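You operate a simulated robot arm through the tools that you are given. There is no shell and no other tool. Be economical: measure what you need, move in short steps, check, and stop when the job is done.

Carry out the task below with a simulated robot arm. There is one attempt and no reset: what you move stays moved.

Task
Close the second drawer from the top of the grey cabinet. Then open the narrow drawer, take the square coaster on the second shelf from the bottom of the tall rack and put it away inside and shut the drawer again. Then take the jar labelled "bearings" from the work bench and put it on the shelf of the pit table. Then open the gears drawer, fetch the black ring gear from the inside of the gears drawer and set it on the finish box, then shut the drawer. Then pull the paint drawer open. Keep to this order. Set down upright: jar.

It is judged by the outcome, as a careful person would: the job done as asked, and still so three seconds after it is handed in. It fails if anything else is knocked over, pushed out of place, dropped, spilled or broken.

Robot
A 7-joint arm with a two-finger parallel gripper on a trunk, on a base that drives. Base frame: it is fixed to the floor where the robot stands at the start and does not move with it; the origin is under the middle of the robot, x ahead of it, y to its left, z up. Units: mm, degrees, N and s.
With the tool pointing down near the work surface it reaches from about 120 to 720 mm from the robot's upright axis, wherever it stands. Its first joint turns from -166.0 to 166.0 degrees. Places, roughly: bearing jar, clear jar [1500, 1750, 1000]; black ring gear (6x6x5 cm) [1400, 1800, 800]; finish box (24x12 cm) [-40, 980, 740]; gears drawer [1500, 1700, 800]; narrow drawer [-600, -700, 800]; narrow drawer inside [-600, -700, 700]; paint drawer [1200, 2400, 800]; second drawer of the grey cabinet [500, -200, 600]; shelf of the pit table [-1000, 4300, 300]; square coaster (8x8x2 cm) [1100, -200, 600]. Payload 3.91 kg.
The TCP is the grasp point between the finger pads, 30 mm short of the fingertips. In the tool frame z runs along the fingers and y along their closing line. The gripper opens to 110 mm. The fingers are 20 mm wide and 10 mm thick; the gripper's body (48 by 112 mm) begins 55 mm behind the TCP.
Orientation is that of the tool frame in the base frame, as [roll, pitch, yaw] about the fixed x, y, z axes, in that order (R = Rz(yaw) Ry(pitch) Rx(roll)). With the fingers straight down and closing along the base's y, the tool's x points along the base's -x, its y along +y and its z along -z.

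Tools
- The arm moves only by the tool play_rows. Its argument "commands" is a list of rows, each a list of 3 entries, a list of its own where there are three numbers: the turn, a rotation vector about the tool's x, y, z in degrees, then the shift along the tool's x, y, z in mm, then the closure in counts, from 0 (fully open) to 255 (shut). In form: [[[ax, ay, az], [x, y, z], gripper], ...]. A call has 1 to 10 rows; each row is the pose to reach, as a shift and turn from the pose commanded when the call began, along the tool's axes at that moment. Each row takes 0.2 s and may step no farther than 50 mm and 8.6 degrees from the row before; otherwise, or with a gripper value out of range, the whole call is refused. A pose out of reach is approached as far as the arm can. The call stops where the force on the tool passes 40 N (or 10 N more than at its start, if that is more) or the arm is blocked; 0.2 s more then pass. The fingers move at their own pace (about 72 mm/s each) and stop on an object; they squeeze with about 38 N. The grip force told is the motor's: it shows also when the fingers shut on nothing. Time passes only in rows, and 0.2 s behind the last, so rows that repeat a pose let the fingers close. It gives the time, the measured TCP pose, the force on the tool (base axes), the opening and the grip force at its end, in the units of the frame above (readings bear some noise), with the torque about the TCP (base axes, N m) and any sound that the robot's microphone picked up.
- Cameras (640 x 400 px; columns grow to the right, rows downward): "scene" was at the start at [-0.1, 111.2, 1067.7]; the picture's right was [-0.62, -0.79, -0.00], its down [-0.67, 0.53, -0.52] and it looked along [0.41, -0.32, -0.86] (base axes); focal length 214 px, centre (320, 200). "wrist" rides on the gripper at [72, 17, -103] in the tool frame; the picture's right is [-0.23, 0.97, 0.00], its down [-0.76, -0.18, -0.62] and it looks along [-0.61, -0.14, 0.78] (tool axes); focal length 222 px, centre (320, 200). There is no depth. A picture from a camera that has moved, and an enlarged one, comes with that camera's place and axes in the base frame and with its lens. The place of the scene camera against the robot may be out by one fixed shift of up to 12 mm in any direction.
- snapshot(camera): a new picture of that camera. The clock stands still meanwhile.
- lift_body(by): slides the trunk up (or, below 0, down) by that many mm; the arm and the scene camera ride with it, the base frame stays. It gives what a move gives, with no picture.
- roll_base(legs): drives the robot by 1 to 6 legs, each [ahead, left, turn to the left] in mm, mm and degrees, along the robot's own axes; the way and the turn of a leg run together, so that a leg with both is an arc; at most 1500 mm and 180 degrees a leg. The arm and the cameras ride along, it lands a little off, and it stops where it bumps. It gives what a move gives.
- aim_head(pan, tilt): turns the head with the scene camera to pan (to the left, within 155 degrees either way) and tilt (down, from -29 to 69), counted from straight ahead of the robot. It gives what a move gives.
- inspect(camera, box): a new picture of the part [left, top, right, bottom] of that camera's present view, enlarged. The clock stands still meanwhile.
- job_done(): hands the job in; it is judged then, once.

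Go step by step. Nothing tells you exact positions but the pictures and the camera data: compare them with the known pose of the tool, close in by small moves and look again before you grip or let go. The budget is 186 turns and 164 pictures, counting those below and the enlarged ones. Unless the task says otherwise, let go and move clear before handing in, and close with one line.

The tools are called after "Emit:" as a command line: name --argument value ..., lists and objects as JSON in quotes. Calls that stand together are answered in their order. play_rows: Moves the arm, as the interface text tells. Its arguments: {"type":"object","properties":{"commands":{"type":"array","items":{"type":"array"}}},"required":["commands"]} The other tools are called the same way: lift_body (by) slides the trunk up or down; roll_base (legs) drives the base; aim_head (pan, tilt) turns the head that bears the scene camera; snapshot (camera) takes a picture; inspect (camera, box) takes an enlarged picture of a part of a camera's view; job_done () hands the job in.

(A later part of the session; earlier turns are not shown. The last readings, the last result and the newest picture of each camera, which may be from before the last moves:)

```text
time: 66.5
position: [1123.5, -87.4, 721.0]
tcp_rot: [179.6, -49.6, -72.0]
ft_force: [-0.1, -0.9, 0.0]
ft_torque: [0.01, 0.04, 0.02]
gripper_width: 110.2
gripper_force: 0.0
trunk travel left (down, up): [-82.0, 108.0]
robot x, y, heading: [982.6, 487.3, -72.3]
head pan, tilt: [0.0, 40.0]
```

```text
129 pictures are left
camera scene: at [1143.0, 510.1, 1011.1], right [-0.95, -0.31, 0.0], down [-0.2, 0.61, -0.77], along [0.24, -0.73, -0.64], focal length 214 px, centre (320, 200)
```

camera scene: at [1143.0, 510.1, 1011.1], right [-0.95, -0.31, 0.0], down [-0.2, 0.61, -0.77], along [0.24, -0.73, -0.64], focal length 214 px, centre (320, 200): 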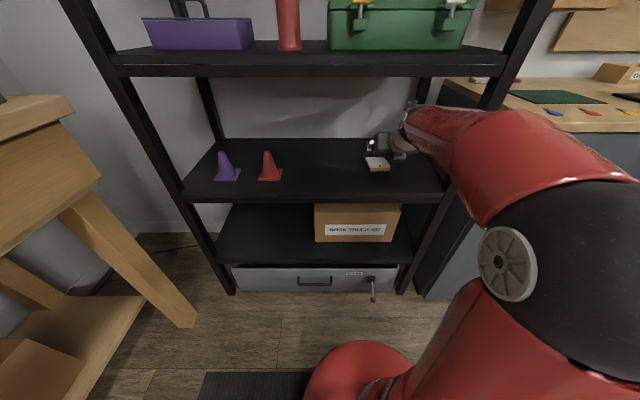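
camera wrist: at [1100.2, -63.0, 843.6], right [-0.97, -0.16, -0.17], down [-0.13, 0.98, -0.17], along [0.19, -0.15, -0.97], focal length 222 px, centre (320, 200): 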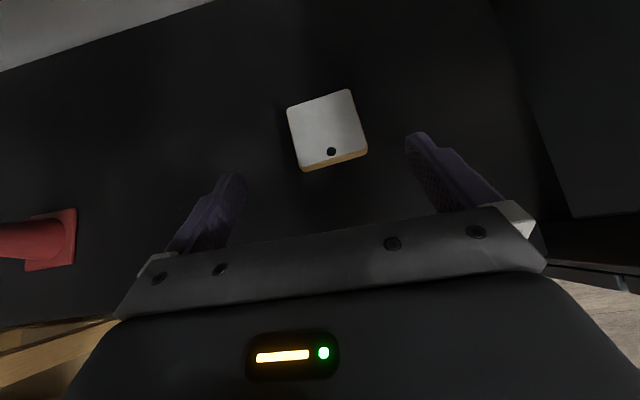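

The coaster's centre is confirmed at (1142,-161). I go forward 60 mm, then down 55 mm so the fingers straddle it.

Emit:
play_rows --commands '[[[0, 0, 0], [19, 3, 23], 0], [[0, 0, 0], [39, 5, 46], 0], [[0, 0, 0], [25, 5, 58], 0], [[0, 0, 0], [11, 5, 70], 0], [[0, 0, 0], [0, 5, 79], 0]]'

Emit:
snapshot --camera "wrist"

```text
time: 67.7
position: [1137.9, -147.1, 669.6]
tcp_rot: [179.7, -49.4, -71.9]
ft_force: [-0.7, -0.1, 0.3]
ft_torque: [-0.01, -0.02, 0.0]
gripper_width: 110.0
gripper_force: 0.1
trunk travel left (down, up): [-82.0, 108.0]
robot x, y, heading: [983.7, 488.4, -72.1]
head pan, tilt: [0.0, 40.0]
```

```text
128 pictures are left
camera wrist: at [1114.7, -123.3, 792.3], right [-0.97, -0.16, -0.17], down [-0.13, 0.98, -0.17], along [0.19, -0.15, -0.97], focal length 222 px, centre (320, 200)
```

wrist: 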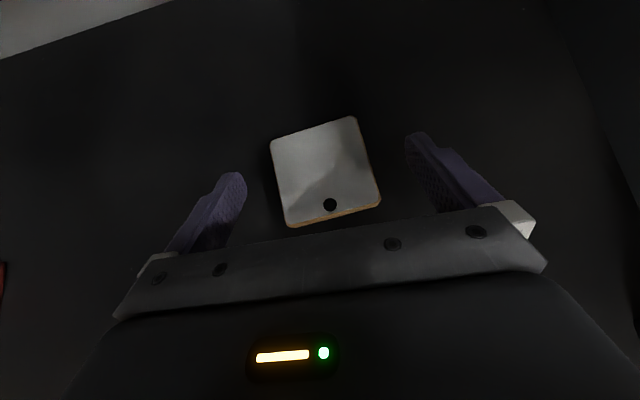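

Emit:
play_rows --commands '[[[0, 0, 0], [-6, 0, 5], 0], [[0, 0, 0], [-8, 0, 7], 0]]'

Emit:
play_rows --commands '[[[0, 0, 0], [0, 0, 0], 60], [[0, 0, 0], [0, 0, 0], 255], [[0, 0, 0], [0, 0, 0], 255], [[0, 0, 0], [0, 0, 0], 255]]'

Emit:
snapshot --camera "wrist"

```text
time: 68.3
position: [1138.4, -147.5, 660.2]
tcp_rot: [179.7, -49.3, -71.8]
ft_force: [-1.2, -0.1, -0.2]
ft_torque: [-0.03, -0.04, -0.02]
gripper_width: 110.1
gripper_force: 0.0
trunk travel left (down, up): [-82.0, 108.0]
robot x, y, heading: [977.5, 484.7, -72.2]
head pan, tilt: [0.0, 40.0]
```

```text
time: 69.3
position: [1136.9, -146.6, 658.8]
tcp_rot: [179.7, -49.4, -71.9]
ft_force: [0.8, 0.5, 0.4]
ft_torque: [0.03, -0.01, -0.01]
gripper_width: 71.1
gripper_force: 38.2
trunk travel left (down, up): [-82.0, 108.0]
robot x, y, heading: [983.4, 487.6, -72.2]
head pan, tilt: [0.0, 40.0]
```

```text
127 pictures are left
camera wrist: at [1114.4, -122.7, 781.5], right [-0.97, -0.16, -0.17], down [-0.13, 0.98, -0.17], along [0.19, -0.15, -0.97], focal length 222 px, centre (320, 200)
```

wrist: 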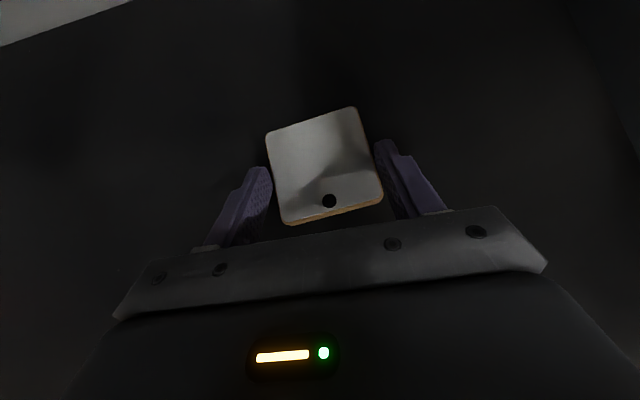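

Fingers stopped at 71 mm with full grip force. I lift 45 mm and check.

Emit:
play_rows --commands '[[[0, 0, 0], [11, 0, -10], 255], [[0, 0, 0], [23, 0, -20], 255], [[0, 0, 0], [34, 0, -30], 255]]'

Emit:
snapshot --camera "wrist"

Emit:
inspect --camera "scene" --box '[300, 90, 460, 190]'

```text
time: 70.1
position: [1137.0, -145.0, 707.6]
tcp_rot: [179.7, -49.4, -71.9]
ft_force: [0.7, -0.4, -0.2]
ft_torque: [0.0, -0.01, 0.0]
gripper_width: 71.2
gripper_force: 37.9
trunk travel left (down, up): [-82.0, 108.0]
robot x, y, heading: [982.3, 491.4, -72.0]
head pan, tilt: [0.0, 40.0]
```

```text
126 pictures are left
camera wrist: at [1113.3, -121.1, 828.6], right [-0.97, -0.16, -0.17], down [-0.13, 0.98, -0.17], along [0.19, -0.15, -0.97], focal length 222 px, centre (320, 200)
```

wrist: 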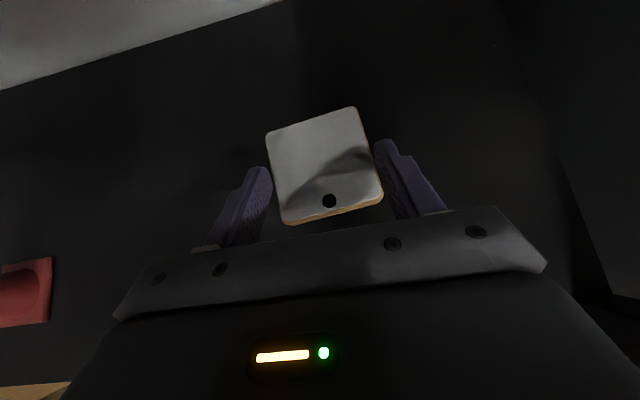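

```text
4.00 times, centred on (380, 140) of scene
camera zoom: at [1142.9, 509.8, 1011.1], right [-0.95, -0.31, 0.0], down [-0.2, 0.61, -0.77], along [0.24, -0.73, -0.64], focal length 858 px, centre (80, 440)
```

zoom: 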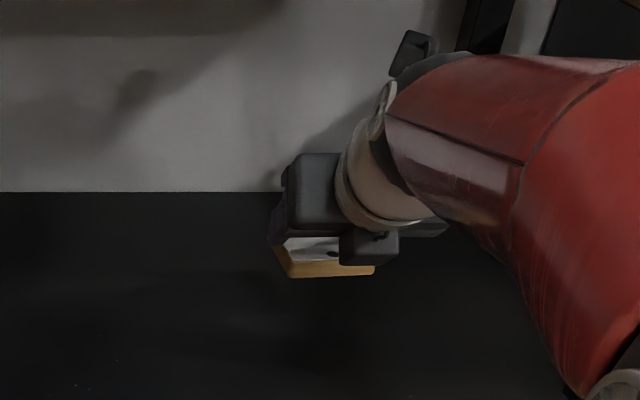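

The coaster is held level. I back out of the rack, then retract and raise the arm for travel.

Emit:
roll_base --legs '[[-270, 0, 0]]'

Emit:
lift_body --by 104

Emit:
play_rows --commands '[[[0, 0, 0], [0, 0, -34], 255], [[0, 0, 0], [0, 0, -68], 255], [[0, 0, 0], [0, 0, -102], 255], [[0, 0, 0], [-14, 0, -136], 255], [[0, 0, 0], [-25, 0, -160], 255]]'

Emit:
snapshot --camera "wrist"

```text
time: 71.9
position: [1057.1, 105.9, 707.5]
tcp_rot: [179.6, -49.3, -71.9]
ft_force: [0.1, -0.1, 0.4]
ft_torque: [0.03, -0.01, 0.01]
gripper_width: 71.4
gripper_force: 38.4
trunk travel left (down, up): [-82.0, 108.0]
robot x, y, heading: [900.4, 742.6, -72.1]
head pan, tilt: [0.0, 40.0]
```

```text
time: 73.3
position: [1056.8, 105.9, 809.1]
tcp_rot: [179.7, -49.4, -71.9]
ft_force: [0.1, -0.1, -0.5]
ft_torque: [0.01, -0.01, 0.0]
gripper_width: 71.4
gripper_force: 38.0
trunk travel left (down, up): [-186.0, 4.0]
robot x, y, heading: [905.9, 735.9, -72.0]
head pan, tilt: [0.0, 40.0]
```

```text
time: 74.5
position: [1014.6, 237.7, 895.4]
tcp_rot: [179.6, -49.5, -71.8]
ft_force: [0.1, -0.6, -0.6]
ft_torque: [0.01, 0.0, 0.02]
gripper_width: 71.2
gripper_force: 38.0
trunk travel left (down, up): [-186.0, 4.0]
robot x, y, heading: [899.8, 737.7, -72.3]
head pan, tilt: [0.0, 40.0]
```

```text
124 pictures are left
camera wrist: at [991.9, 261.2, 1017.6], right [-0.97, -0.16, -0.17], down [-0.13, 0.98, -0.17], along [0.19, -0.15, -0.97], focal length 222 px, centre (320, 200)
```

wrist: 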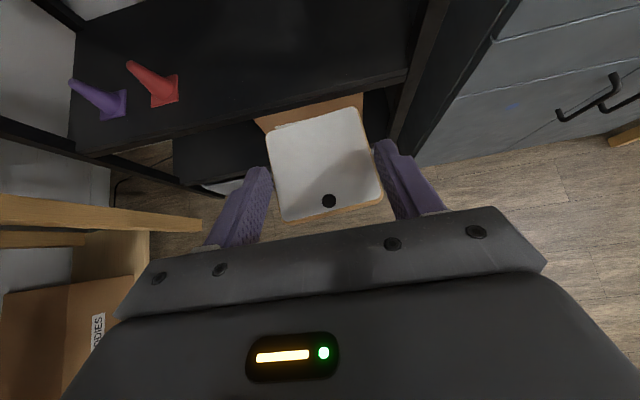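

Emit:
roll_base --legs '[[0, -1300, 0.3], [0, -500, 0]]'

Emit:
snapshot --camera "wrist"

Emit:
snapshot --camera "scene"

```text
time: 83.8
position: [-751.6, -321.6, 895.8]
tcp_rot: [179.7, -49.4, -72.8]
ft_force: [-0.4, 0.4, -0.9]
ft_torque: [0.02, 0.0, 0.04]
gripper_width: 70.8
gripper_force: 38.0
trunk travel left (down, up): [-186.0, 4.0]
robot x, y, heading: [-858.2, 185.7, -73.0]
head pan, tilt: [0.0, 40.0]
```

```text
123 pictures are left
camera wrist: at [-775.5, -295.6, 1017.8], right [-0.98, -0.14, -0.17], down [-0.11, 0.98, -0.17], along [0.19, -0.15, -0.97], focal length 222 px, centre (320, 200)
```

wrist: 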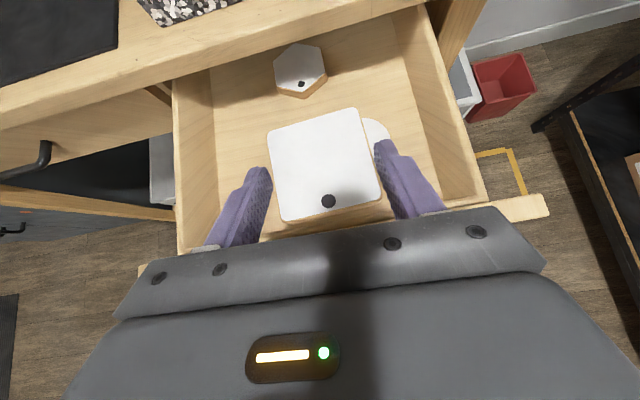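

```text
122 pictures are left
camera scene: at [-697.0, 203.3, 1115.1], right [-0.96, -0.29, 0.0], down [-0.19, 0.61, -0.77], along [0.22, -0.73, -0.64], focal length 214 px, centre (320, 200)
```

scene: 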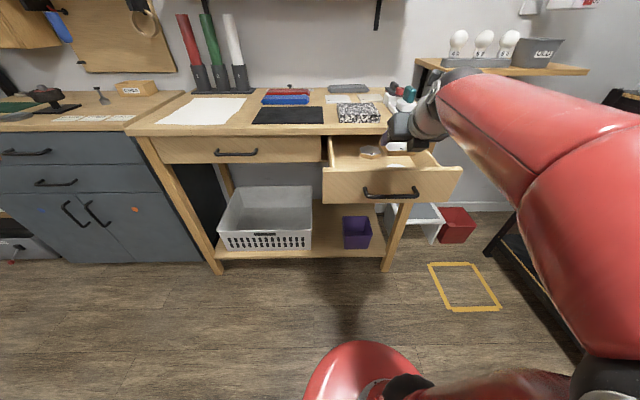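

Emit:
inspect --camera "scene" --box '[310, 120, 470, 220]'

```text
4.00 times, centred on (390, 170) of scene
camera zoom: at [-697.0, 203.3, 1115.1], right [-0.96, -0.29, 0.0], down [-0.19, 0.61, -0.77], along [0.22, -0.73, -0.64], focal length 858 px, centre (40, 320)
```

zoom: 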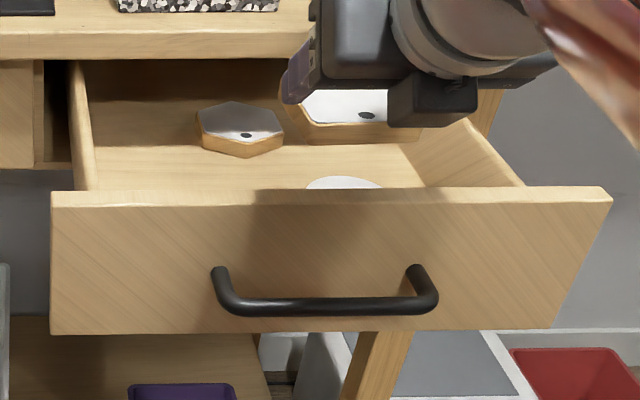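

Inside the drawer are a hexagonal coaster (back) and a round one (front right); the front-left area is free. I shift the base left 93 mm to place the square one there, behind the front panel.

Emit:
roll_base --legs '[[0, 93, 0.8]]'

Emit:
snapshot --camera "wrist"

```text
time: 84.9
position: [-656.8, -290.4, 896.2]
tcp_rot: [179.7, -49.5, -72.3]
ft_force: [0.4, 0.4, -0.8]
ft_torque: [0.0, -0.01, 0.03]
gripper_width: 71.1
gripper_force: 38.5
trunk travel left (down, up): [-186.0, 4.0]
robot x, y, heading: [-768.8, 211.0, -72.4]
head pan, tilt: [0.0, 40.0]
```

```text
120 pictures are left
camera wrist: at [-680.7, -266.9, 1017.8], right [-0.97, -0.15, -0.17], down [-0.12, 0.98, -0.17], along [0.19, -0.15, -0.97], focal length 222 px, centre (320, 200)
```

wrist: 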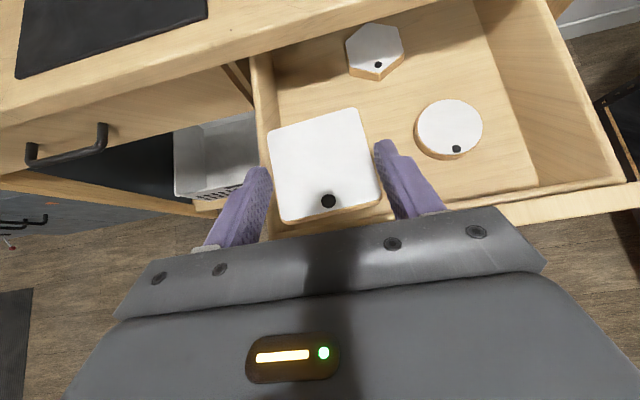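

Emit:
play_rows --commands '[[[0, -2, 0], [22, 2, 26], 255], [[0, -4, 0], [44, 5, 52], 255], [[0, -6, 0], [65, 7, 77], 255], [[0, -6, 0], [44, 7, 95], 255], [[0, -6, 0], [24, 7, 112], 255], [[0, -6, 0], [4, 7, 129], 255]]'

Emit:
snapshot --camera "wrist"

Emit:
inspect --camera "scene" --box '[280, 100, 480, 225]'

```text
time: 86.3
position: [-633.6, -388.5, 818.0]
tcp_rot: [179.7, -43.4, -72.1]
ft_force: [0.1, 0.9, -0.1]
ft_torque: [0.0, 0.01, 0.0]
gripper_width: 70.9
gripper_force: 37.7
trunk travel left (down, up): [-186.0, 4.0]
robot x, y, heading: [-769.9, 208.0, -72.4]
head pan, tilt: [0.0, 40.0]
```

```text
119 pictures are left
camera wrist: at [-653.7, -376.8, 943.0], right [-0.98, -0.14, -0.15], down [-0.13, 0.99, -0.07], along [0.16, -0.05, -0.99], focal length 222 px, centre (320, 200)
```

wrist: 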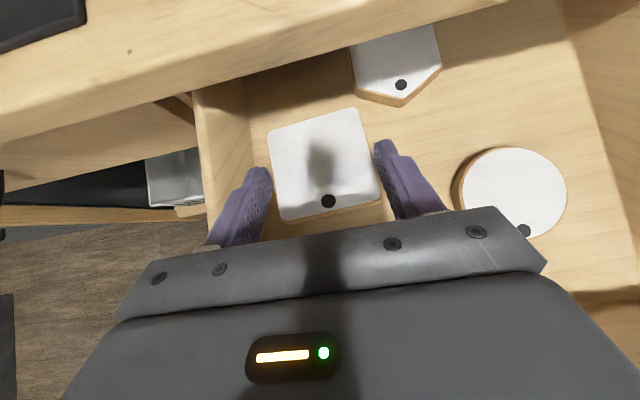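

```text
3.20 times, centred on (380, 162) of scene
camera zoom: at [-607.9, 233.0, 1115.1], right [-0.95, -0.3, 0.0], down [-0.19, 0.61, -0.77], along [0.23, -0.73, -0.64], focal length 686 px, centre (128, 320)
```

zoom: 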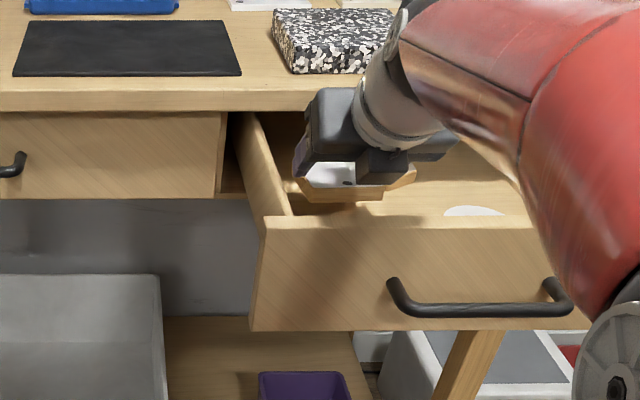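

Emit:
play_rows --commands '[[[0, 0, 0], [-10, 0, 11], 255], [[0, 0, 0], [-20, 0, 22], 255], [[0, 0, 0], [-31, 0, 33], 255]]'

Emit:
play_rows --commands '[[[0, 0, 0], [-3, 0, 3], 255], [[0, 0, 0], [-5, 0, 5], 255], [[0, 0, 0], [-7, 0, 7], 255]]'

Emit:
snapshot --camera "wrist"

Emit:
inspect --camera "scene" --box '[280, 100, 480, 225]'

```text
time: 87.1
position: [-634.7, -391.3, 776.8]
tcp_rot: [179.6, -44.4, -72.2]
ft_force: [-0.7, -1.6, 33.7]
ft_torque: [-0.53, -0.13, 0.75]
gripper_width: 71.5
gripper_force: 38.1
trunk travel left (down, up): [-186.0, 4.0]
robot x, y, heading: [-766.3, 210.2, -72.2]
head pan, tilt: [0.0, 40.0]
```

```text
time: 87.5
position: [-632.7, -392.3, 774.2]
tcp_rot: [179.6, -44.5, -72.3]
ft_force: [0.5, -0.5, 11.4]
ft_torque: [0.17, 0.06, 0.05]
gripper_width: 71.0
gripper_force: 38.0
trunk travel left (down, up): [-186.0, 4.0]
robot x, y, heading: [-772.0, 212.4, -72.4]
head pan, tilt: [0.0, 40.0]
stopped in row 2: the force on the tool passed its limit at 46 N (the readings are from after the stop); the commanded pose is now the measured one
```

```text
117 pictures are left
camera wrist: at [-653.1, -377.3, 898.0], right [-0.98, -0.14, -0.16], down [-0.12, 0.99, -0.09], along [0.17, -0.07, -0.98], focal length 222 px, centre (320, 200)
```

wrist: 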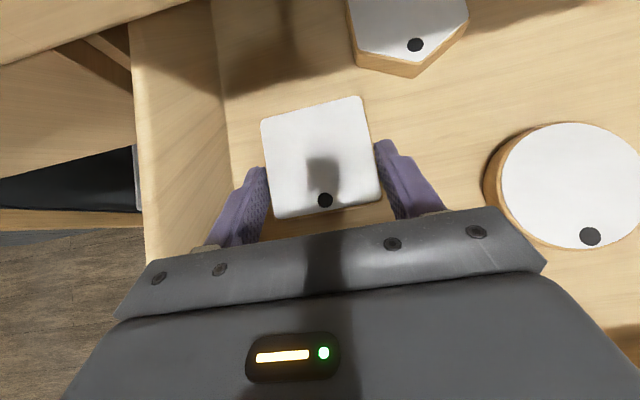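

```text
3.20 times, centred on (380, 162) of scene
camera zoom: at [-608.1, 233.5, 1114.6], right [-0.95, -0.3, 0.0], down [-0.19, 0.61, -0.77], along [0.23, -0.73, -0.64], focal length 686 px, centre (128, 320)
```

zoom: 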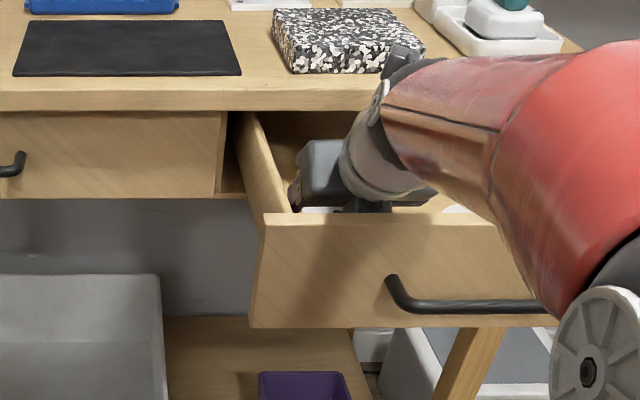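

The coaster's far edge touches the drawer floor. I release with a partial opening.

Emit:
play_rows --commands '[[[0, 0, 0], [0, 0, 0], 70], [[0, 0, 0], [0, 0, 0], 62], [[0, 0, 0], [0, 0, 0], 62]]'

Emit:
snapshot --camera "wrist"

```text
time: 88.3
position: [-634.7, -391.9, 772.8]
tcp_rot: [179.8, -44.5, -72.4]
ft_force: [-7.5, -4.2, 20.5]
ft_torque: [-0.13, -0.65, -0.28]
gripper_width: 79.2
gripper_force: 0.0
trunk travel left (down, up): [-186.0, 4.0]
robot x, y, heading: [-769.9, 211.9, -72.4]
head pan, tilt: [0.0, 40.0]
```

```text
115 pictures are left
camera wrist: at [-654.6, -377.4, 897.9], right [-0.98, -0.14, -0.16], down [-0.12, 0.99, -0.09], along [0.17, -0.07, -0.98], focal length 222 px, centre (320, 200)
```

wrist: 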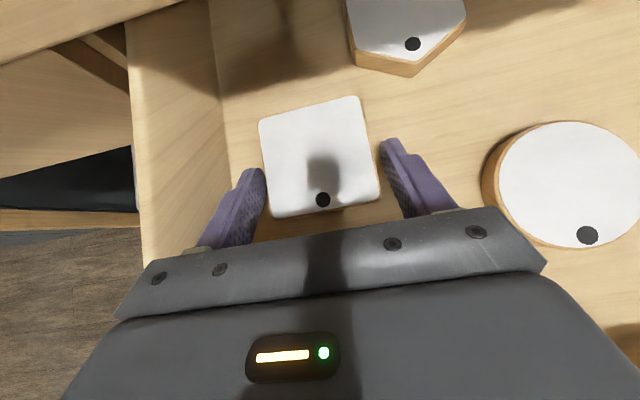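

Emit:
play_rows --commands '[[[0, 0, 0], [4, 0, -4], 58], [[0, 0, 0], [10, 0, -11], 58], [[0, 0, 0], [20, 0, -22], 58]]'

Emit:
snapshot --camera "wrist"

```text
time: 89.1
position: [-633.2, -390.8, 801.8]
tcp_rot: [179.6, -44.1, -72.2]
ft_force: [-0.4, -0.7, 0.0]
ft_torque: [-0.03, -0.01, -0.02]
gripper_width: 84.9
gripper_force: 0.0
trunk travel left (down, up): [-186.0, 4.0]
robot x, y, heading: [-770.7, 210.3, -72.4]
head pan, tilt: [0.0, 40.0]
```

```text
114 pictures are left
camera wrist: at [-651.8, -377.9, 925.7], right [-0.98, -0.14, -0.15], down [-0.13, 0.99, -0.08], along [0.16, -0.06, -0.98], focal length 222 px, centre (320, 200)
```

wrist: 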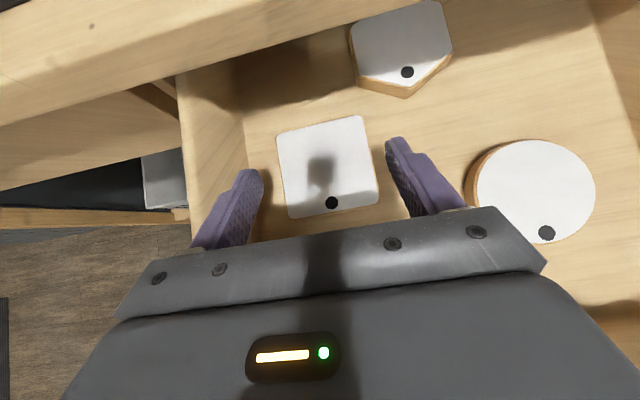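

The square coaster lies flat in the drawer. I lift out, back off, and line up with closed fingers to push the drawer shut.

Emit:
play_rows --commands '[[[0, 0, 0], [21, 0, -22], 58], [[0, 0, 0], [42, 0, -44], 58], [[0, 0, 0], [63, 0, -65], 100], [[0, 0, 0], [41, 0, -86], 255], [[0, 0, 0], [19, 0, -107], 255], [[0, 0, 0], [-2, 0, -128], 255]]'

Emit:
roll_base --legs '[[-150, 0, 0.5], [0, -70, 0]]'

Emit:
snapshot --camera "scene"

```text
time: 90.5
position: [-658.6, -305.5, 892.7]
tcp_rot: [179.8, -44.2, -72.3]
ft_force: [0.0, -0.3, 0.7]
ft_torque: [0.02, -0.02, 0.02]
gripper_width: 0.0
gripper_force: 38.0
trunk travel left (down, up): [-186.0, 4.0]
robot x, y, heading: [-768.1, 210.6, -72.3]
head pan, tilt: [0.0, 40.0]
```

```text
time: 92.5
position: [-767.7, -184.9, 892.5]
tcp_rot: [179.7, -44.3, -71.8]
ft_force: [1.0, -0.3, -0.6]
ft_torque: [-0.01, 0.01, 0.02]
gripper_width: 0.0
gripper_force: 37.3
trunk travel left (down, up): [-186.0, 4.0]
robot x, y, heading: [-880.3, 330.3, -72.0]
head pan, tilt: [0.0, 40.0]
```

```text
113 pictures are left
camera scene: at [-721.3, 354.4, 1115.1], right [-0.95, -0.31, 0.0], down [-0.2, 0.61, -0.77], along [0.24, -0.73, -0.64], focal length 214 px, centre (320, 200)
```

scene: 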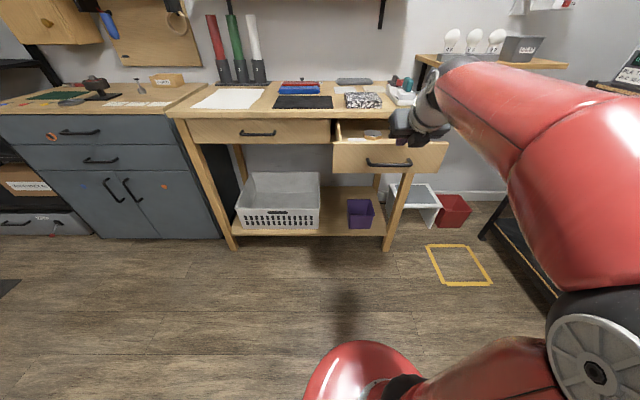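

Emit:
play_rows --commands '[[[0, 0, 0], [-14, 0, 14], 255], [[0, 0, 0], [-28, 0, 28], 255], [[0, 0, 0], [-42, 0, 42], 255], [[0, 0, 0], [-54, 0, 55], 255]]'

Emit:
roll_base --legs '[[70, 0, 0]]'

Emit:
inspect --camera "scene" --box '[280, 80, 480, 205]'

Emit:
snapshot --camera "wrist"

```text
time: 93.5
position: [-769.6, -183.0, 813.3]
tcp_rot: [179.7, -44.3, -71.8]
ft_force: [-0.8, 1.1, -0.7]
ft_torque: [-0.02, 0.01, -0.02]
gripper_width: 0.0
gripper_force: 38.0
trunk travel left (down, up): [-186.0, 4.0]
robot x, y, heading: [-883.2, 331.1, -71.6]
head pan, tilt: [0.0, 40.0]
```

```text
time: 94.5
position: [-747.1, -251.4, 814.0]
tcp_rot: [179.7, -44.1, -71.8]
ft_force: [0.5, 0.0, 0.1]
ft_torque: [-0.02, 0.0, -0.03]
gripper_width: 0.0
gripper_force: 37.2
trunk travel left (down, up): [-186.0, 4.0]
robot x, y, heading: [-860.5, 264.6, -71.6]
head pan, tilt: [0.0, 40.0]
```

```text
3.20 times, centred on (380, 142) of scene
camera zoom: at [-699.4, 288.0, 1115.1], right [-0.95, -0.31, 0.0], down [-0.2, 0.61, -0.77], along [0.24, -0.73, -0.64], focal length 686 px, centre (128, 384)
```

zoom: 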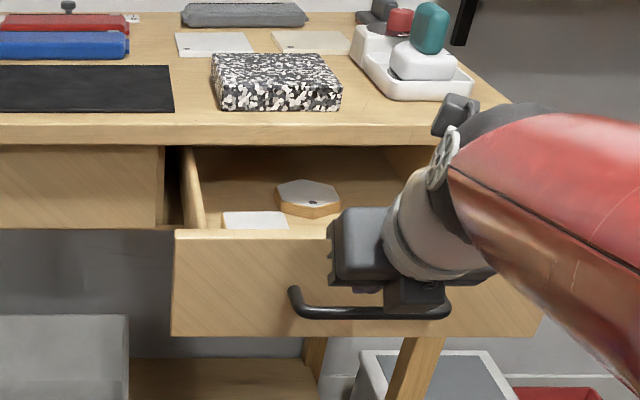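

```text
111 pictures are left
camera wrist: at [-766.8, -236.6, 938.8], right [-0.98, -0.15, -0.15], down [-0.14, 0.99, -0.09], along [0.17, -0.06, -0.98], focal length 222 px, centre (320, 200)
```

wrist: 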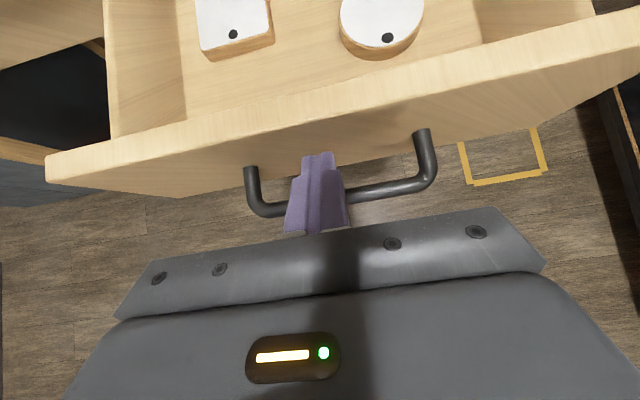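

Emit:
roll_base --legs '[[130, 0, 0]]'

Emit:
snapshot --camera "wrist"

```text
time: 95.8
position: [-709.4, -373.9, 815.8]
tcp_rot: [179.6, -44.2, -72.0]
ft_force: [0.3, -0.8, -0.2]
ft_torque: [0.0, -0.02, 0.0]
gripper_width: 0.1
gripper_force: 37.2
trunk travel left (down, up): [-186.0, 4.0]
robot x, y, heading: [-822.1, 140.5, -72.3]
head pan, tilt: [0.0, 40.0]
```

```text
110 pictures are left
camera wrist: at [-728.9, -360.2, 938.8], right [-0.98, -0.14, -0.15], down [-0.13, 0.99, -0.09], along [0.17, -0.06, -0.98], focal length 222 px, centre (320, 200)
```

wrist: 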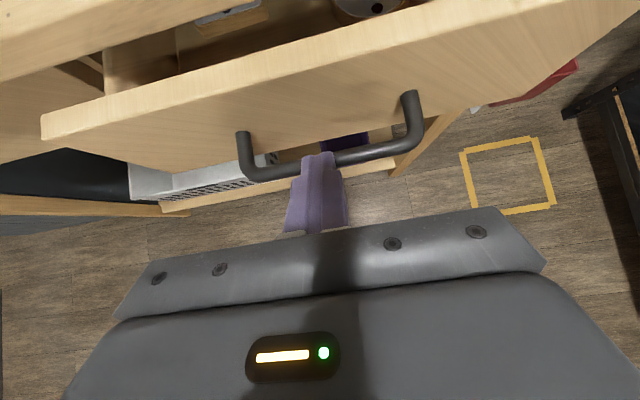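

Emit:
play_rows --commands '[[[0, 0, 0], [9, 0, 9], 255], [[0, 0, 0], [18, 0, 17], 255], [[0, 0, 0], [27, 0, 26], 255], [[0, 0, 0], [36, 0, 35], 255], [[0, 0, 0], [45, 0, 44], 255], [[0, 0, 0], [54, 0, 52], 255], [[0, 0, 0], [63, 0, 61], 255], [[0, 0, 0], [72, 0, 70], 255]]'

Emit:
snapshot --camera "wrist"

```text
time: 97.6
position: [-677.9, -464.8, 813.8]
tcp_rot: [179.6, -44.0, -72.0]
ft_force: [-11.6, 38.0, -1.1]
ft_torque: [0.57, 0.21, 0.06]
gripper_width: 0.2
gripper_force: 37.8
trunk travel left (down, up): [-186.0, 4.0]
robot x, y, heading: [-821.7, 139.9, -72.2]
head pan, tilt: [0.0, 40.0]
```

```text
109 pictures are left
camera wrist: at [-698.5, -451.7, 938.4], right [-0.98, -0.14, -0.15], down [-0.13, 0.99, -0.08], along [0.16, -0.06, -0.98], focal length 222 px, centre (320, 200)
```

wrist: 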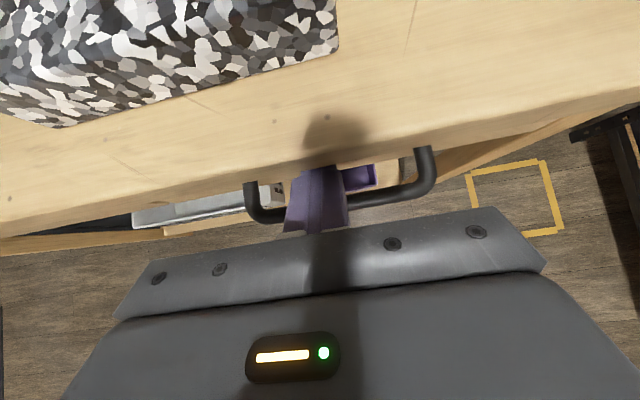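

Emit:
play_rows --commands '[[[0, 0, 0], [-22, 0, -21], 255], [[0, 0, 0], [-45, 0, -43], 255], [[0, 0, 0], [-67, 0, -64], 255]]'

Emit:
inspect --camera "scene" --box '[160, 60, 480, 260]'

Emit:
snapshot --camera "wrist"

```text
time: 98.4
position: [-706.9, -382.0, 813.7]
tcp_rot: [179.8, -44.3, -72.0]
ft_force: [-0.2, -1.2, -0.8]
ft_torque: [0.0, -0.02, 0.01]
gripper_width: 0.1
gripper_force: 37.6
trunk travel left (down, up): [-186.0, 4.0]
robot x, y, heading: [-821.0, 140.5, -71.9]
head pan, tilt: [0.0, 40.0]
```

```text
2.00 times, centred on (320, 160) of scene
camera zoom: at [-659.0, 163.7, 1115.1], right [-0.95, -0.31, 0.0], down [-0.2, 0.61, -0.77], along [0.24, -0.73, -0.64], focal length 429 px, centre (320, 280)
```

zoom: 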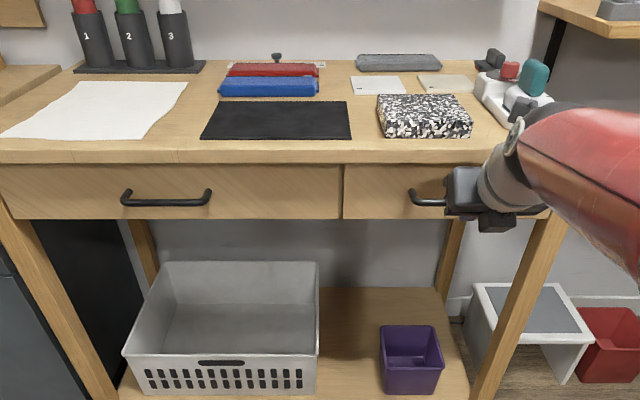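

```text
107 pictures are left
camera wrist: at [-726.8, -366.6, 938.9], right [-0.98, -0.14, -0.15], down [-0.13, 0.99, -0.09], along [0.17, -0.06, -0.98], focal length 222 px, centre (320, 200)
```

wrist: 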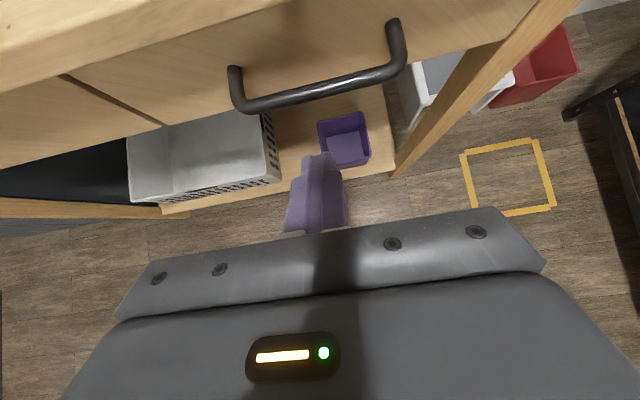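

Narrow drawer is shut. Next the jar: I drive along the aisle, turn to face the work bench and look.

Emit:
roll_base --legs '[[-40, 0, 0], [0, 1400, 0], [0, 500, 0], [0, 0, 90]]'

Emit:
aim_head --pan 25 --tilt 25

Emit:
snapshot --camera "scene"

```text
time: 112.4
position: [1495.0, 941.8, 815.6]
tcp_rot: [179.8, -44.2, 22.1]
ft_force: [-0.1, -0.3, -0.2]
ft_torque: [0.02, 0.0, -0.02]
gripper_width: 0.2
gripper_force: 37.8
trunk travel left (down, up): [-186.0, 4.0]
robot x, y, heading: [984.4, 792.5, 21.8]
head pan, tilt: [0.0, 40.0]
```

```text
time: 113.3
position: [1495.7, 942.7, 813.9]
tcp_rot: [179.6, -44.3, 22.0]
ft_force: [0.2, 0.5, 0.5]
ft_torque: [0.03, 0.02, 0.02]
gripper_width: 0.2
gripper_force: 37.8
trunk travel left (down, up): [-186.0, 4.0]
robot x, y, heading: [982.2, 793.2, 21.8]
head pan, tilt: [25.0, 25.0]
```

```text
106 pictures are left
camera scene: at [939.4, 979.2, 1138.4], right [0.73, -0.68, 0.0], down [-0.29, -0.31, -0.91], along [0.62, 0.66, -0.42], focal length 214 px, centre (320, 200)
```

scene: 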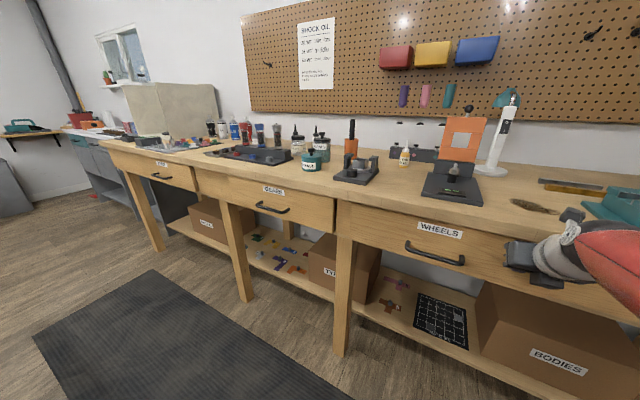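

Emit:
inspect --camera "scene" --box '[180, 100, 420, 250]'

Emit:
inspect --camera "scene" --box '[80, 90, 240, 190]'

```text
2.67 times, centred on (300, 175) of scene
camera zoom: at [939.4, 979.2, 1138.4], right [0.73, -0.68, 0.0], down [-0.29, -0.31, -0.91], along [0.62, 0.66, -0.42], focal length 572 px, centre (373, 267)
```

zoom: 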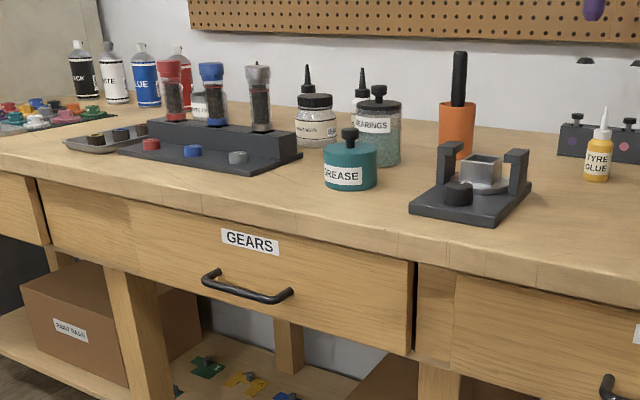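

```text
4.00 times, centred on (160, 140) of scene
camera zoom: at [939.4, 979.2, 1138.4], right [0.73, -0.68, 0.0], down [-0.29, -0.31, -0.91], along [0.62, 0.66, -0.42], focal length 858 px, centre (960, 440)
```

zoom: 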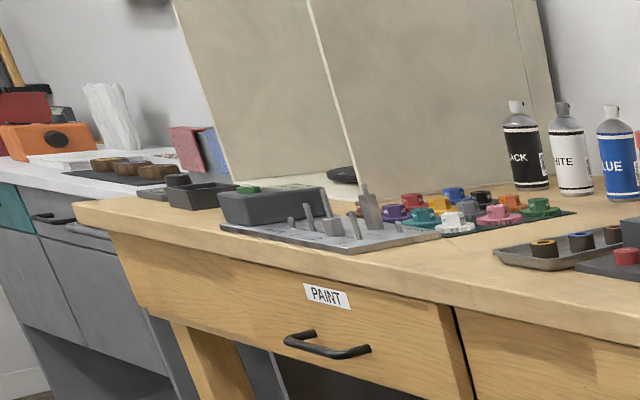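

The bearings jar stands behind the teal grease jar above the gears drawer. I back off (arm is near the bench front), square up and move over to it.

Emit:
roll_base --legs '[[-250, 0, -3.7], [0, 640, 0]]'

Emit:
aim_head --pan 0 --tilt 25

Emit:
snapshot --camera "scene"

Emit:
snapshot --camera "wrist"

```text
time: 118.3
position: [1071.1, 1429.5, 814.6]
tcp_rot: [179.8, -44.2, 18.4]
ft_force: [0.2, -0.1, -1.1]
ft_torque: [-0.01, -0.02, 0.01]
gripper_width: 0.0
gripper_force: 37.2
trunk travel left (down, up): [-186.0, 4.0]
robot x, y, heading: [549.3, 1311.0, 18.2]
head pan, tilt: [25.0, 25.0]
```

```text
time: 119.2
position: [1070.7, 1428.4, 813.8]
tcp_rot: [179.7, -44.2, 18.4]
ft_force: [0.3, -0.2, -0.3]
ft_torque: [-0.01, 0.01, 0.01]
gripper_width: 0.0
gripper_force: 37.8
trunk travel left (down, up): [-186.0, 4.0]
robot x, y, heading: [549.1, 1311.1, 18.4]
head pan, tilt: [0.0, 25.0]
```

```text
103 pictures are left
camera scene: at [538.8, 1467.6, 1138.4], right [0.32, -0.95, 0.0], down [-0.4, -0.13, -0.91], along [0.86, 0.29, -0.42], focal length 214 px, centre (320, 200)
```

scene: 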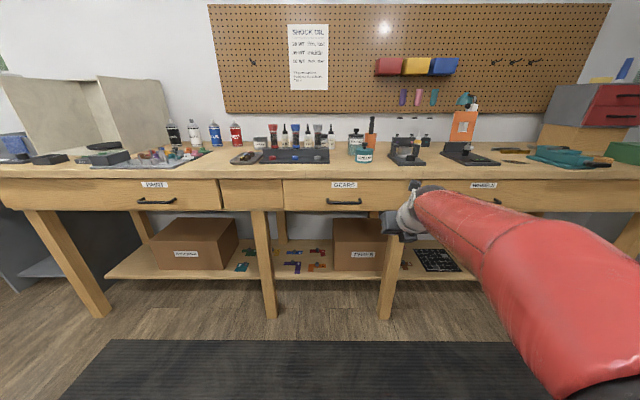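

```text
102 pictures are left
camera wrist: at [1058.0, 1406.7, 939.0], right [0.15, -0.98, -0.15], down [-0.99, -0.14, -0.09], along [0.06, 0.17, -0.98], focal length 222 px, centre (320, 200)
```

wrist: 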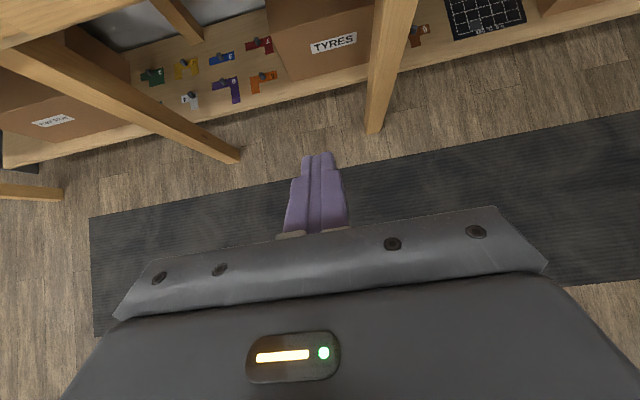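

Emit:
inspect --camera "scene" --box '[220, 110, 460, 260]'

```text
2.67 times, centred on (340, 185) of scene
camera zoom: at [538.8, 1467.6, 1138.4], right [0.32, -0.95, 0.0], down [-0.4, -0.13, -0.91], along [0.86, 0.29, -0.42], focal length 572 px, centre (267, 240)
```

zoom: 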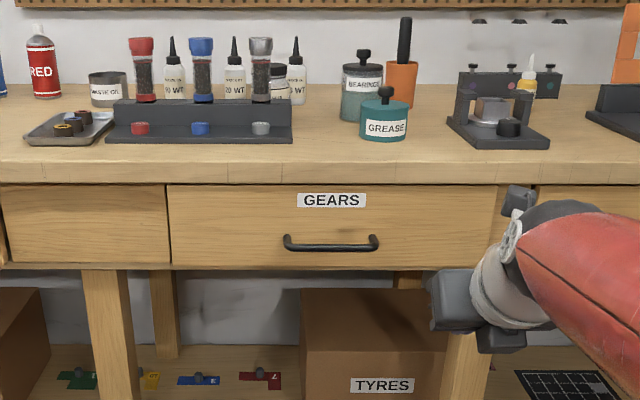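

Jar is near (1566,1635), bench top z≈905, lid top ≈996. Before gripping I check the pit table's shelf to choose how to hold the jar.

Emit:
aim_head --pan 98 --tilt 12

Emit:
snapshot --camera "scene"

Emit:
inspect --camera "scene" --box '[220, 110, 460, 260]'

```text
time: 120.9
position: [1069.9, 1427.6, 814.3]
tcp_rot: [179.7, -44.2, 18.5]
ft_force: [0.7, 0.1, -0.1]
ft_torque: [-0.02, -0.02, 0.01]
gripper_width: 0.0
gripper_force: 37.7
trunk travel left (down, up): [-186.0, 4.0]
robot x, y, heading: [545.6, 1313.4, 18.0]
head pan, tilt: [98.0, 12.0]
```

```text
100 pictures are left
camera scene: at [410.1, 1522.1, 1159.5], right [0.9, 0.44, 0.0], down [0.09, -0.19, -0.98], along [-0.43, 0.88, -0.21], focal length 214 px, centre (320, 200)
```

scene: 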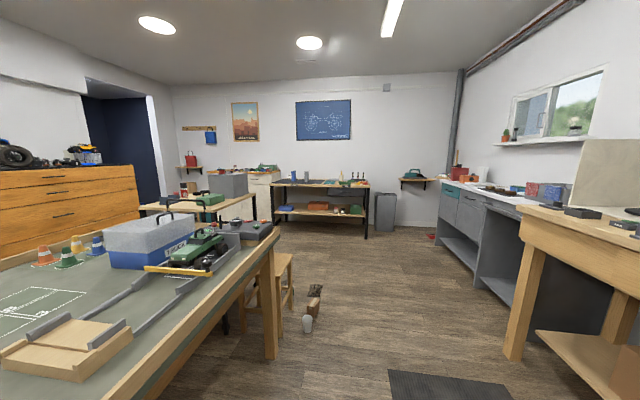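

```text
2.67 times, centred on (340, 185) of scene
camera zoom: at [410.1, 1522.1, 1159.5], right [0.9, 0.44, 0.0], down [0.09, -0.19, -0.98], along [-0.43, 0.88, -0.21], focal length 572 px, centre (267, 240)
```

zoom: 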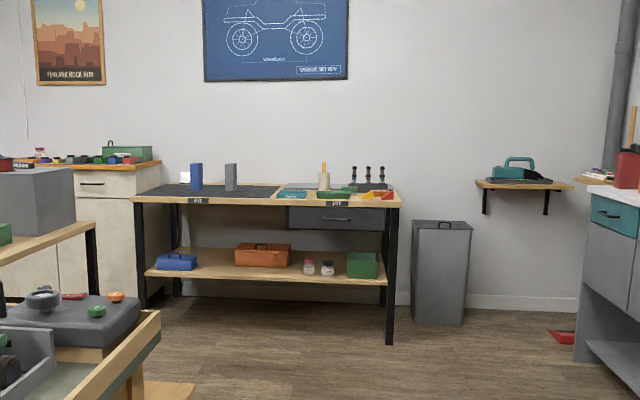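

The pit table's shelf is open at the front, so a 45° tilted grip on the jar will suit both. I raise the arm and drive in above the bench.

Emit:
play_rows --commands '[[[0, 0, 0], [33, 0, -34], 0], [[0, 0, 0], [66, 0, -68], 0], [[0, 0, 0], [99, 0, -102], 0], [[0, 0, 0], [132, 0, -136], 0], [[0, 0, 0], [165, 0, -170], 0]]'

Emit:
roll_base --legs '[[380, 43, 0]]'

Emit:
snapshot --camera "wrist"

```text
time: 122.1
position: [1067.3, 1430.2, 1049.7]
tcp_rot: [179.7, -44.2, 18.3]
ft_force: [0.2, -0.4, 0.6]
ft_torque: [-0.02, -0.02, 0.02]
gripper_width: 110.1
gripper_force: 0.0
trunk travel left (down, up): [-186.0, 4.0]
robot x, y, heading: [550.8, 1313.1, 18.2]
head pan, tilt: [98.0, 12.0]
```

```text
time: 124.5
position: [1409.8, 1594.2, 1049.2]
tcp_rot: [179.8, -44.2, 18.8]
ft_force: [0.0, -0.4, 0.1]
ft_torque: [-0.01, 0.0, 0.0]
gripper_width: 110.1
gripper_force: 0.0
trunk travel left (down, up): [-186.0, 4.0]
robot x, y, heading: [894.7, 1473.2, 18.8]
head pan, tilt: [98.0, 12.0]
```

```text
98 pictures are left
camera wrist: at [1396.7, 1570.7, 1174.5], right [0.16, -0.98, -0.15], down [-0.99, -0.14, -0.09], along [0.06, 0.17, -0.98], focal length 222 px, centre (320, 200)
```

wrist: 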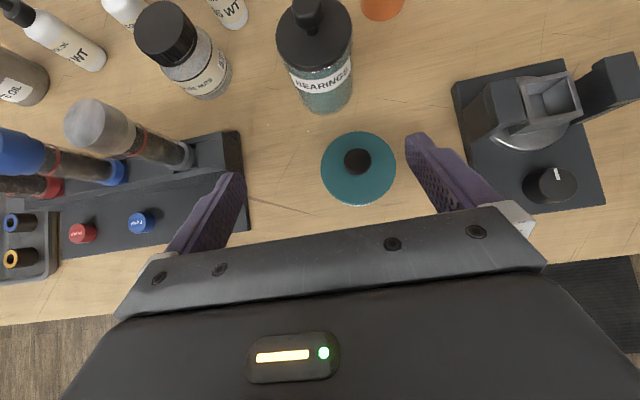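

Emit:
roll_base --legs '[[75, 0, -0.6]]'

Emit:
snapshot --camera "wrist"

```text
time: 125.6
position: [1483.8, 1612.5, 1050.7]
tcp_rot: [179.7, -44.2, 18.3]
ft_force: [0.3, 1.1, -0.5]
ft_torque: [-0.03, -0.02, -0.01]
gripper_width: 110.1
gripper_force: 0.1
trunk travel left (down, up): [-186.0, 4.0]
robot x, y, heading: [969.6, 1493.7, 18.2]
head pan, tilt: [98.0, 12.0]
```

```text
97 pictures are left
camera wrist: at [1470.7, 1589.9, 1174.5], right [0.15, -0.98, -0.15], down [-0.99, -0.13, -0.09], along [0.06, 0.17, -0.98], focal length 222 px, centre (320, 200)
```

wrist: 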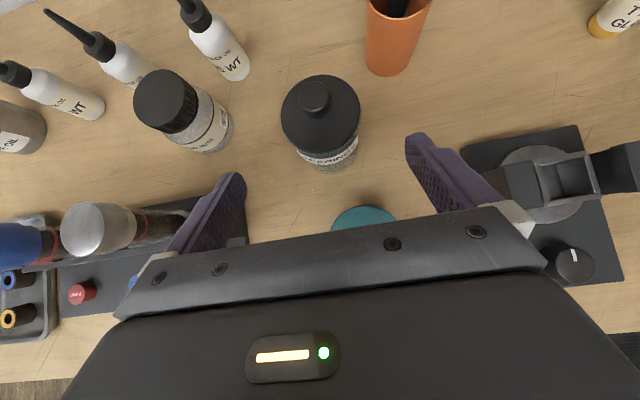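

Jar is centred between the fingers; I advance along the tool axis.

Emit:
play_rows --commands '[[[0, 0, 0], [-1, 0, 29], 0], [[0, 0, 0], [-3, 0, 57], 0], [[0, 0, 0], [-4, 0, 86], 0]]'

Emit:
snapshot --camera "wrist"

```text
time: 126.4
position: [1535.9, 1629.0, 983.4]
tcp_rot: [179.7, -44.1, 18.3]
ft_force: [-0.4, -0.1, 0.3]
ft_torque: [-0.02, -0.04, 0.0]
gripper_width: 110.1
gripper_force: 0.2
trunk travel left (down, up): [-186.0, 4.0]
robot x, y, heading: [963.7, 1493.1, 18.1]
head pan, tilt: [98.0, 12.0]
```

```text
96 pictures are left
camera wrist: at [1523.4, 1607.1, 1108.5], right [0.15, -0.98, -0.15], down [-0.99, -0.14, -0.09], along [0.06, 0.17, -0.98], focal length 222 px, centre (320, 200)
```

wrist: 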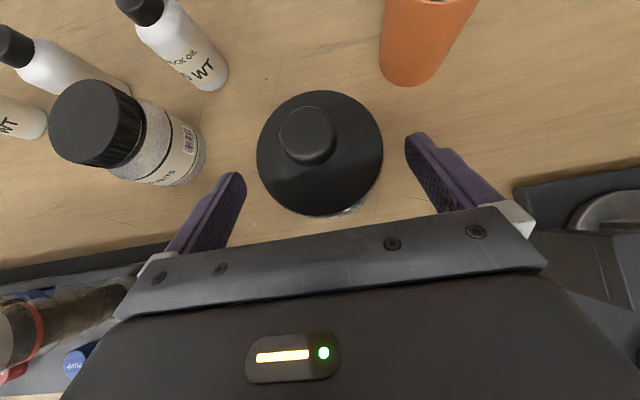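

Emit:
play_rows --commands '[[[0, 0, 0], [0, 0, 14], 0], [[0, 0, 0], [0, 0, 28], 0], [[0, 0, 0], [0, 0, 28], 120], [[0, 0, 0], [0, 0, 28], 255], [[0, 0, 0], [0, 0, 28], 255], [[0, 0, 0], [0, 0, 28], 255]]'

Emit:
snapshot --camera "wrist"

```text
time: 127.8
position: [1555.5, 1635.1, 965.0]
tcp_rot: [179.8, -44.2, 18.2]
ft_force: [1.6, -0.1, 0.9]
ft_torque: [0.08, -0.04, -0.03]
gripper_width: 71.5
gripper_force: 37.6
trunk travel left (down, up): [-186.0, 4.0]
robot x, y, heading: [963.5, 1497.1, 18.3]
head pan, tilt: [98.0, 12.0]
```

```text
95 pictures are left
camera wrist: at [1542.9, 1612.7, 1088.7], right [0.15, -0.98, -0.15], down [-0.99, -0.13, -0.09], along [0.06, 0.17, -0.98], focal length 222 px, centre (320, 200)
```

wrist: 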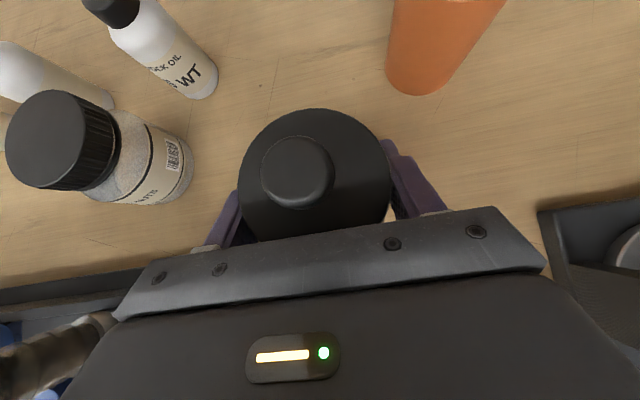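

Gripped (71.5 mm). I lift 100 mm straight up and back off.

Emit:
play_rows --commands '[[[0, 0, 0], [14, 0, -14], 255], [[0, 0, 0], [28, 0, -29], 255], [[0, 0, 0], [49, 0, -50], 255], [[0, 0, 0], [70, 0, -72], 255]]'

Emit:
roll_base --legs '[[-430, 0, 0]]'

Emit:
snapshot --camera "wrist"

Emit:
aim_head --pan 0 --tilt 25

Emit:
snapshot --camera "scene"

```text
time: 128.8
position: [1555.3, 1634.8, 1066.7]
tcp_rot: [179.6, -44.1, 18.1]
ft_force: [0.4, 1.2, -2.8]
ft_torque: [0.0, -0.02, 0.03]
gripper_width: 71.4
gripper_force: 37.9
trunk travel left (down, up): [-186.0, 4.0]
robot x, y, heading: [966.4, 1496.6, 18.1]
head pan, tilt: [98.0, 12.0]
```

```text
time: 131.4
position: [1141.0, 1497.0, 1066.3]
tcp_rot: [179.7, -44.2, 18.0]
ft_force: [-0.2, 0.7, -2.5]
ft_torque: [0.02, -0.03, 0.0]
gripper_width: 71.6
gripper_force: 38.0
trunk travel left (down, up): [-186.0, 4.0]
robot x, y, heading: [551.4, 1359.7, 17.8]
head pan, tilt: [98.0, 12.0]
```

```text
94 pictures are left
camera wrist: at [1129.0, 1476.0, 1190.3], right [0.14, -0.98, -0.15], down [-0.99, -0.13, -0.09], along [0.06, 0.17, -0.98], focal length 222 px, centre (320, 200)
```

wrist: 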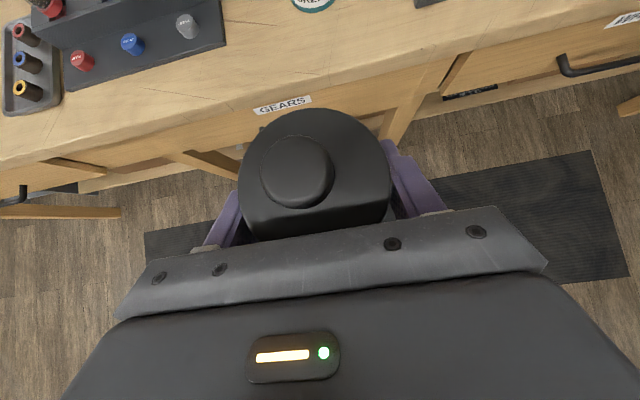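

```text
time: 133.2
position: [1142.5, 1498.3, 1065.3]
tcp_rot: [179.6, -44.1, 18.0]
ft_force: [0.6, 0.0, -2.4]
ft_torque: [0.0, -0.01, -0.01]
gripper_width: 71.2
gripper_force: 38.4
trunk travel left (down, up): [-186.0, 4.0]
robot x, y, heading: [550.9, 1361.1, 18.0]
head pan, tilt: [0.0, 25.0]
```

```text
93 pictures are left
camera scene: at [541.7, 1516.3, 1138.4], right [0.31, -0.95, 0.0], down [-0.4, -0.13, -0.91], along [0.86, 0.28, -0.42], focal length 214 px, centre (320, 200)
```

scene: 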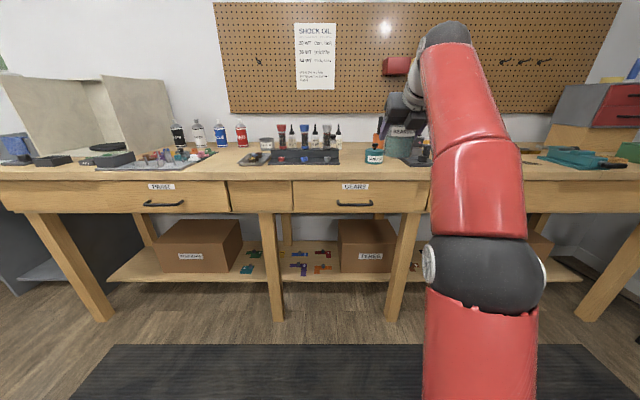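

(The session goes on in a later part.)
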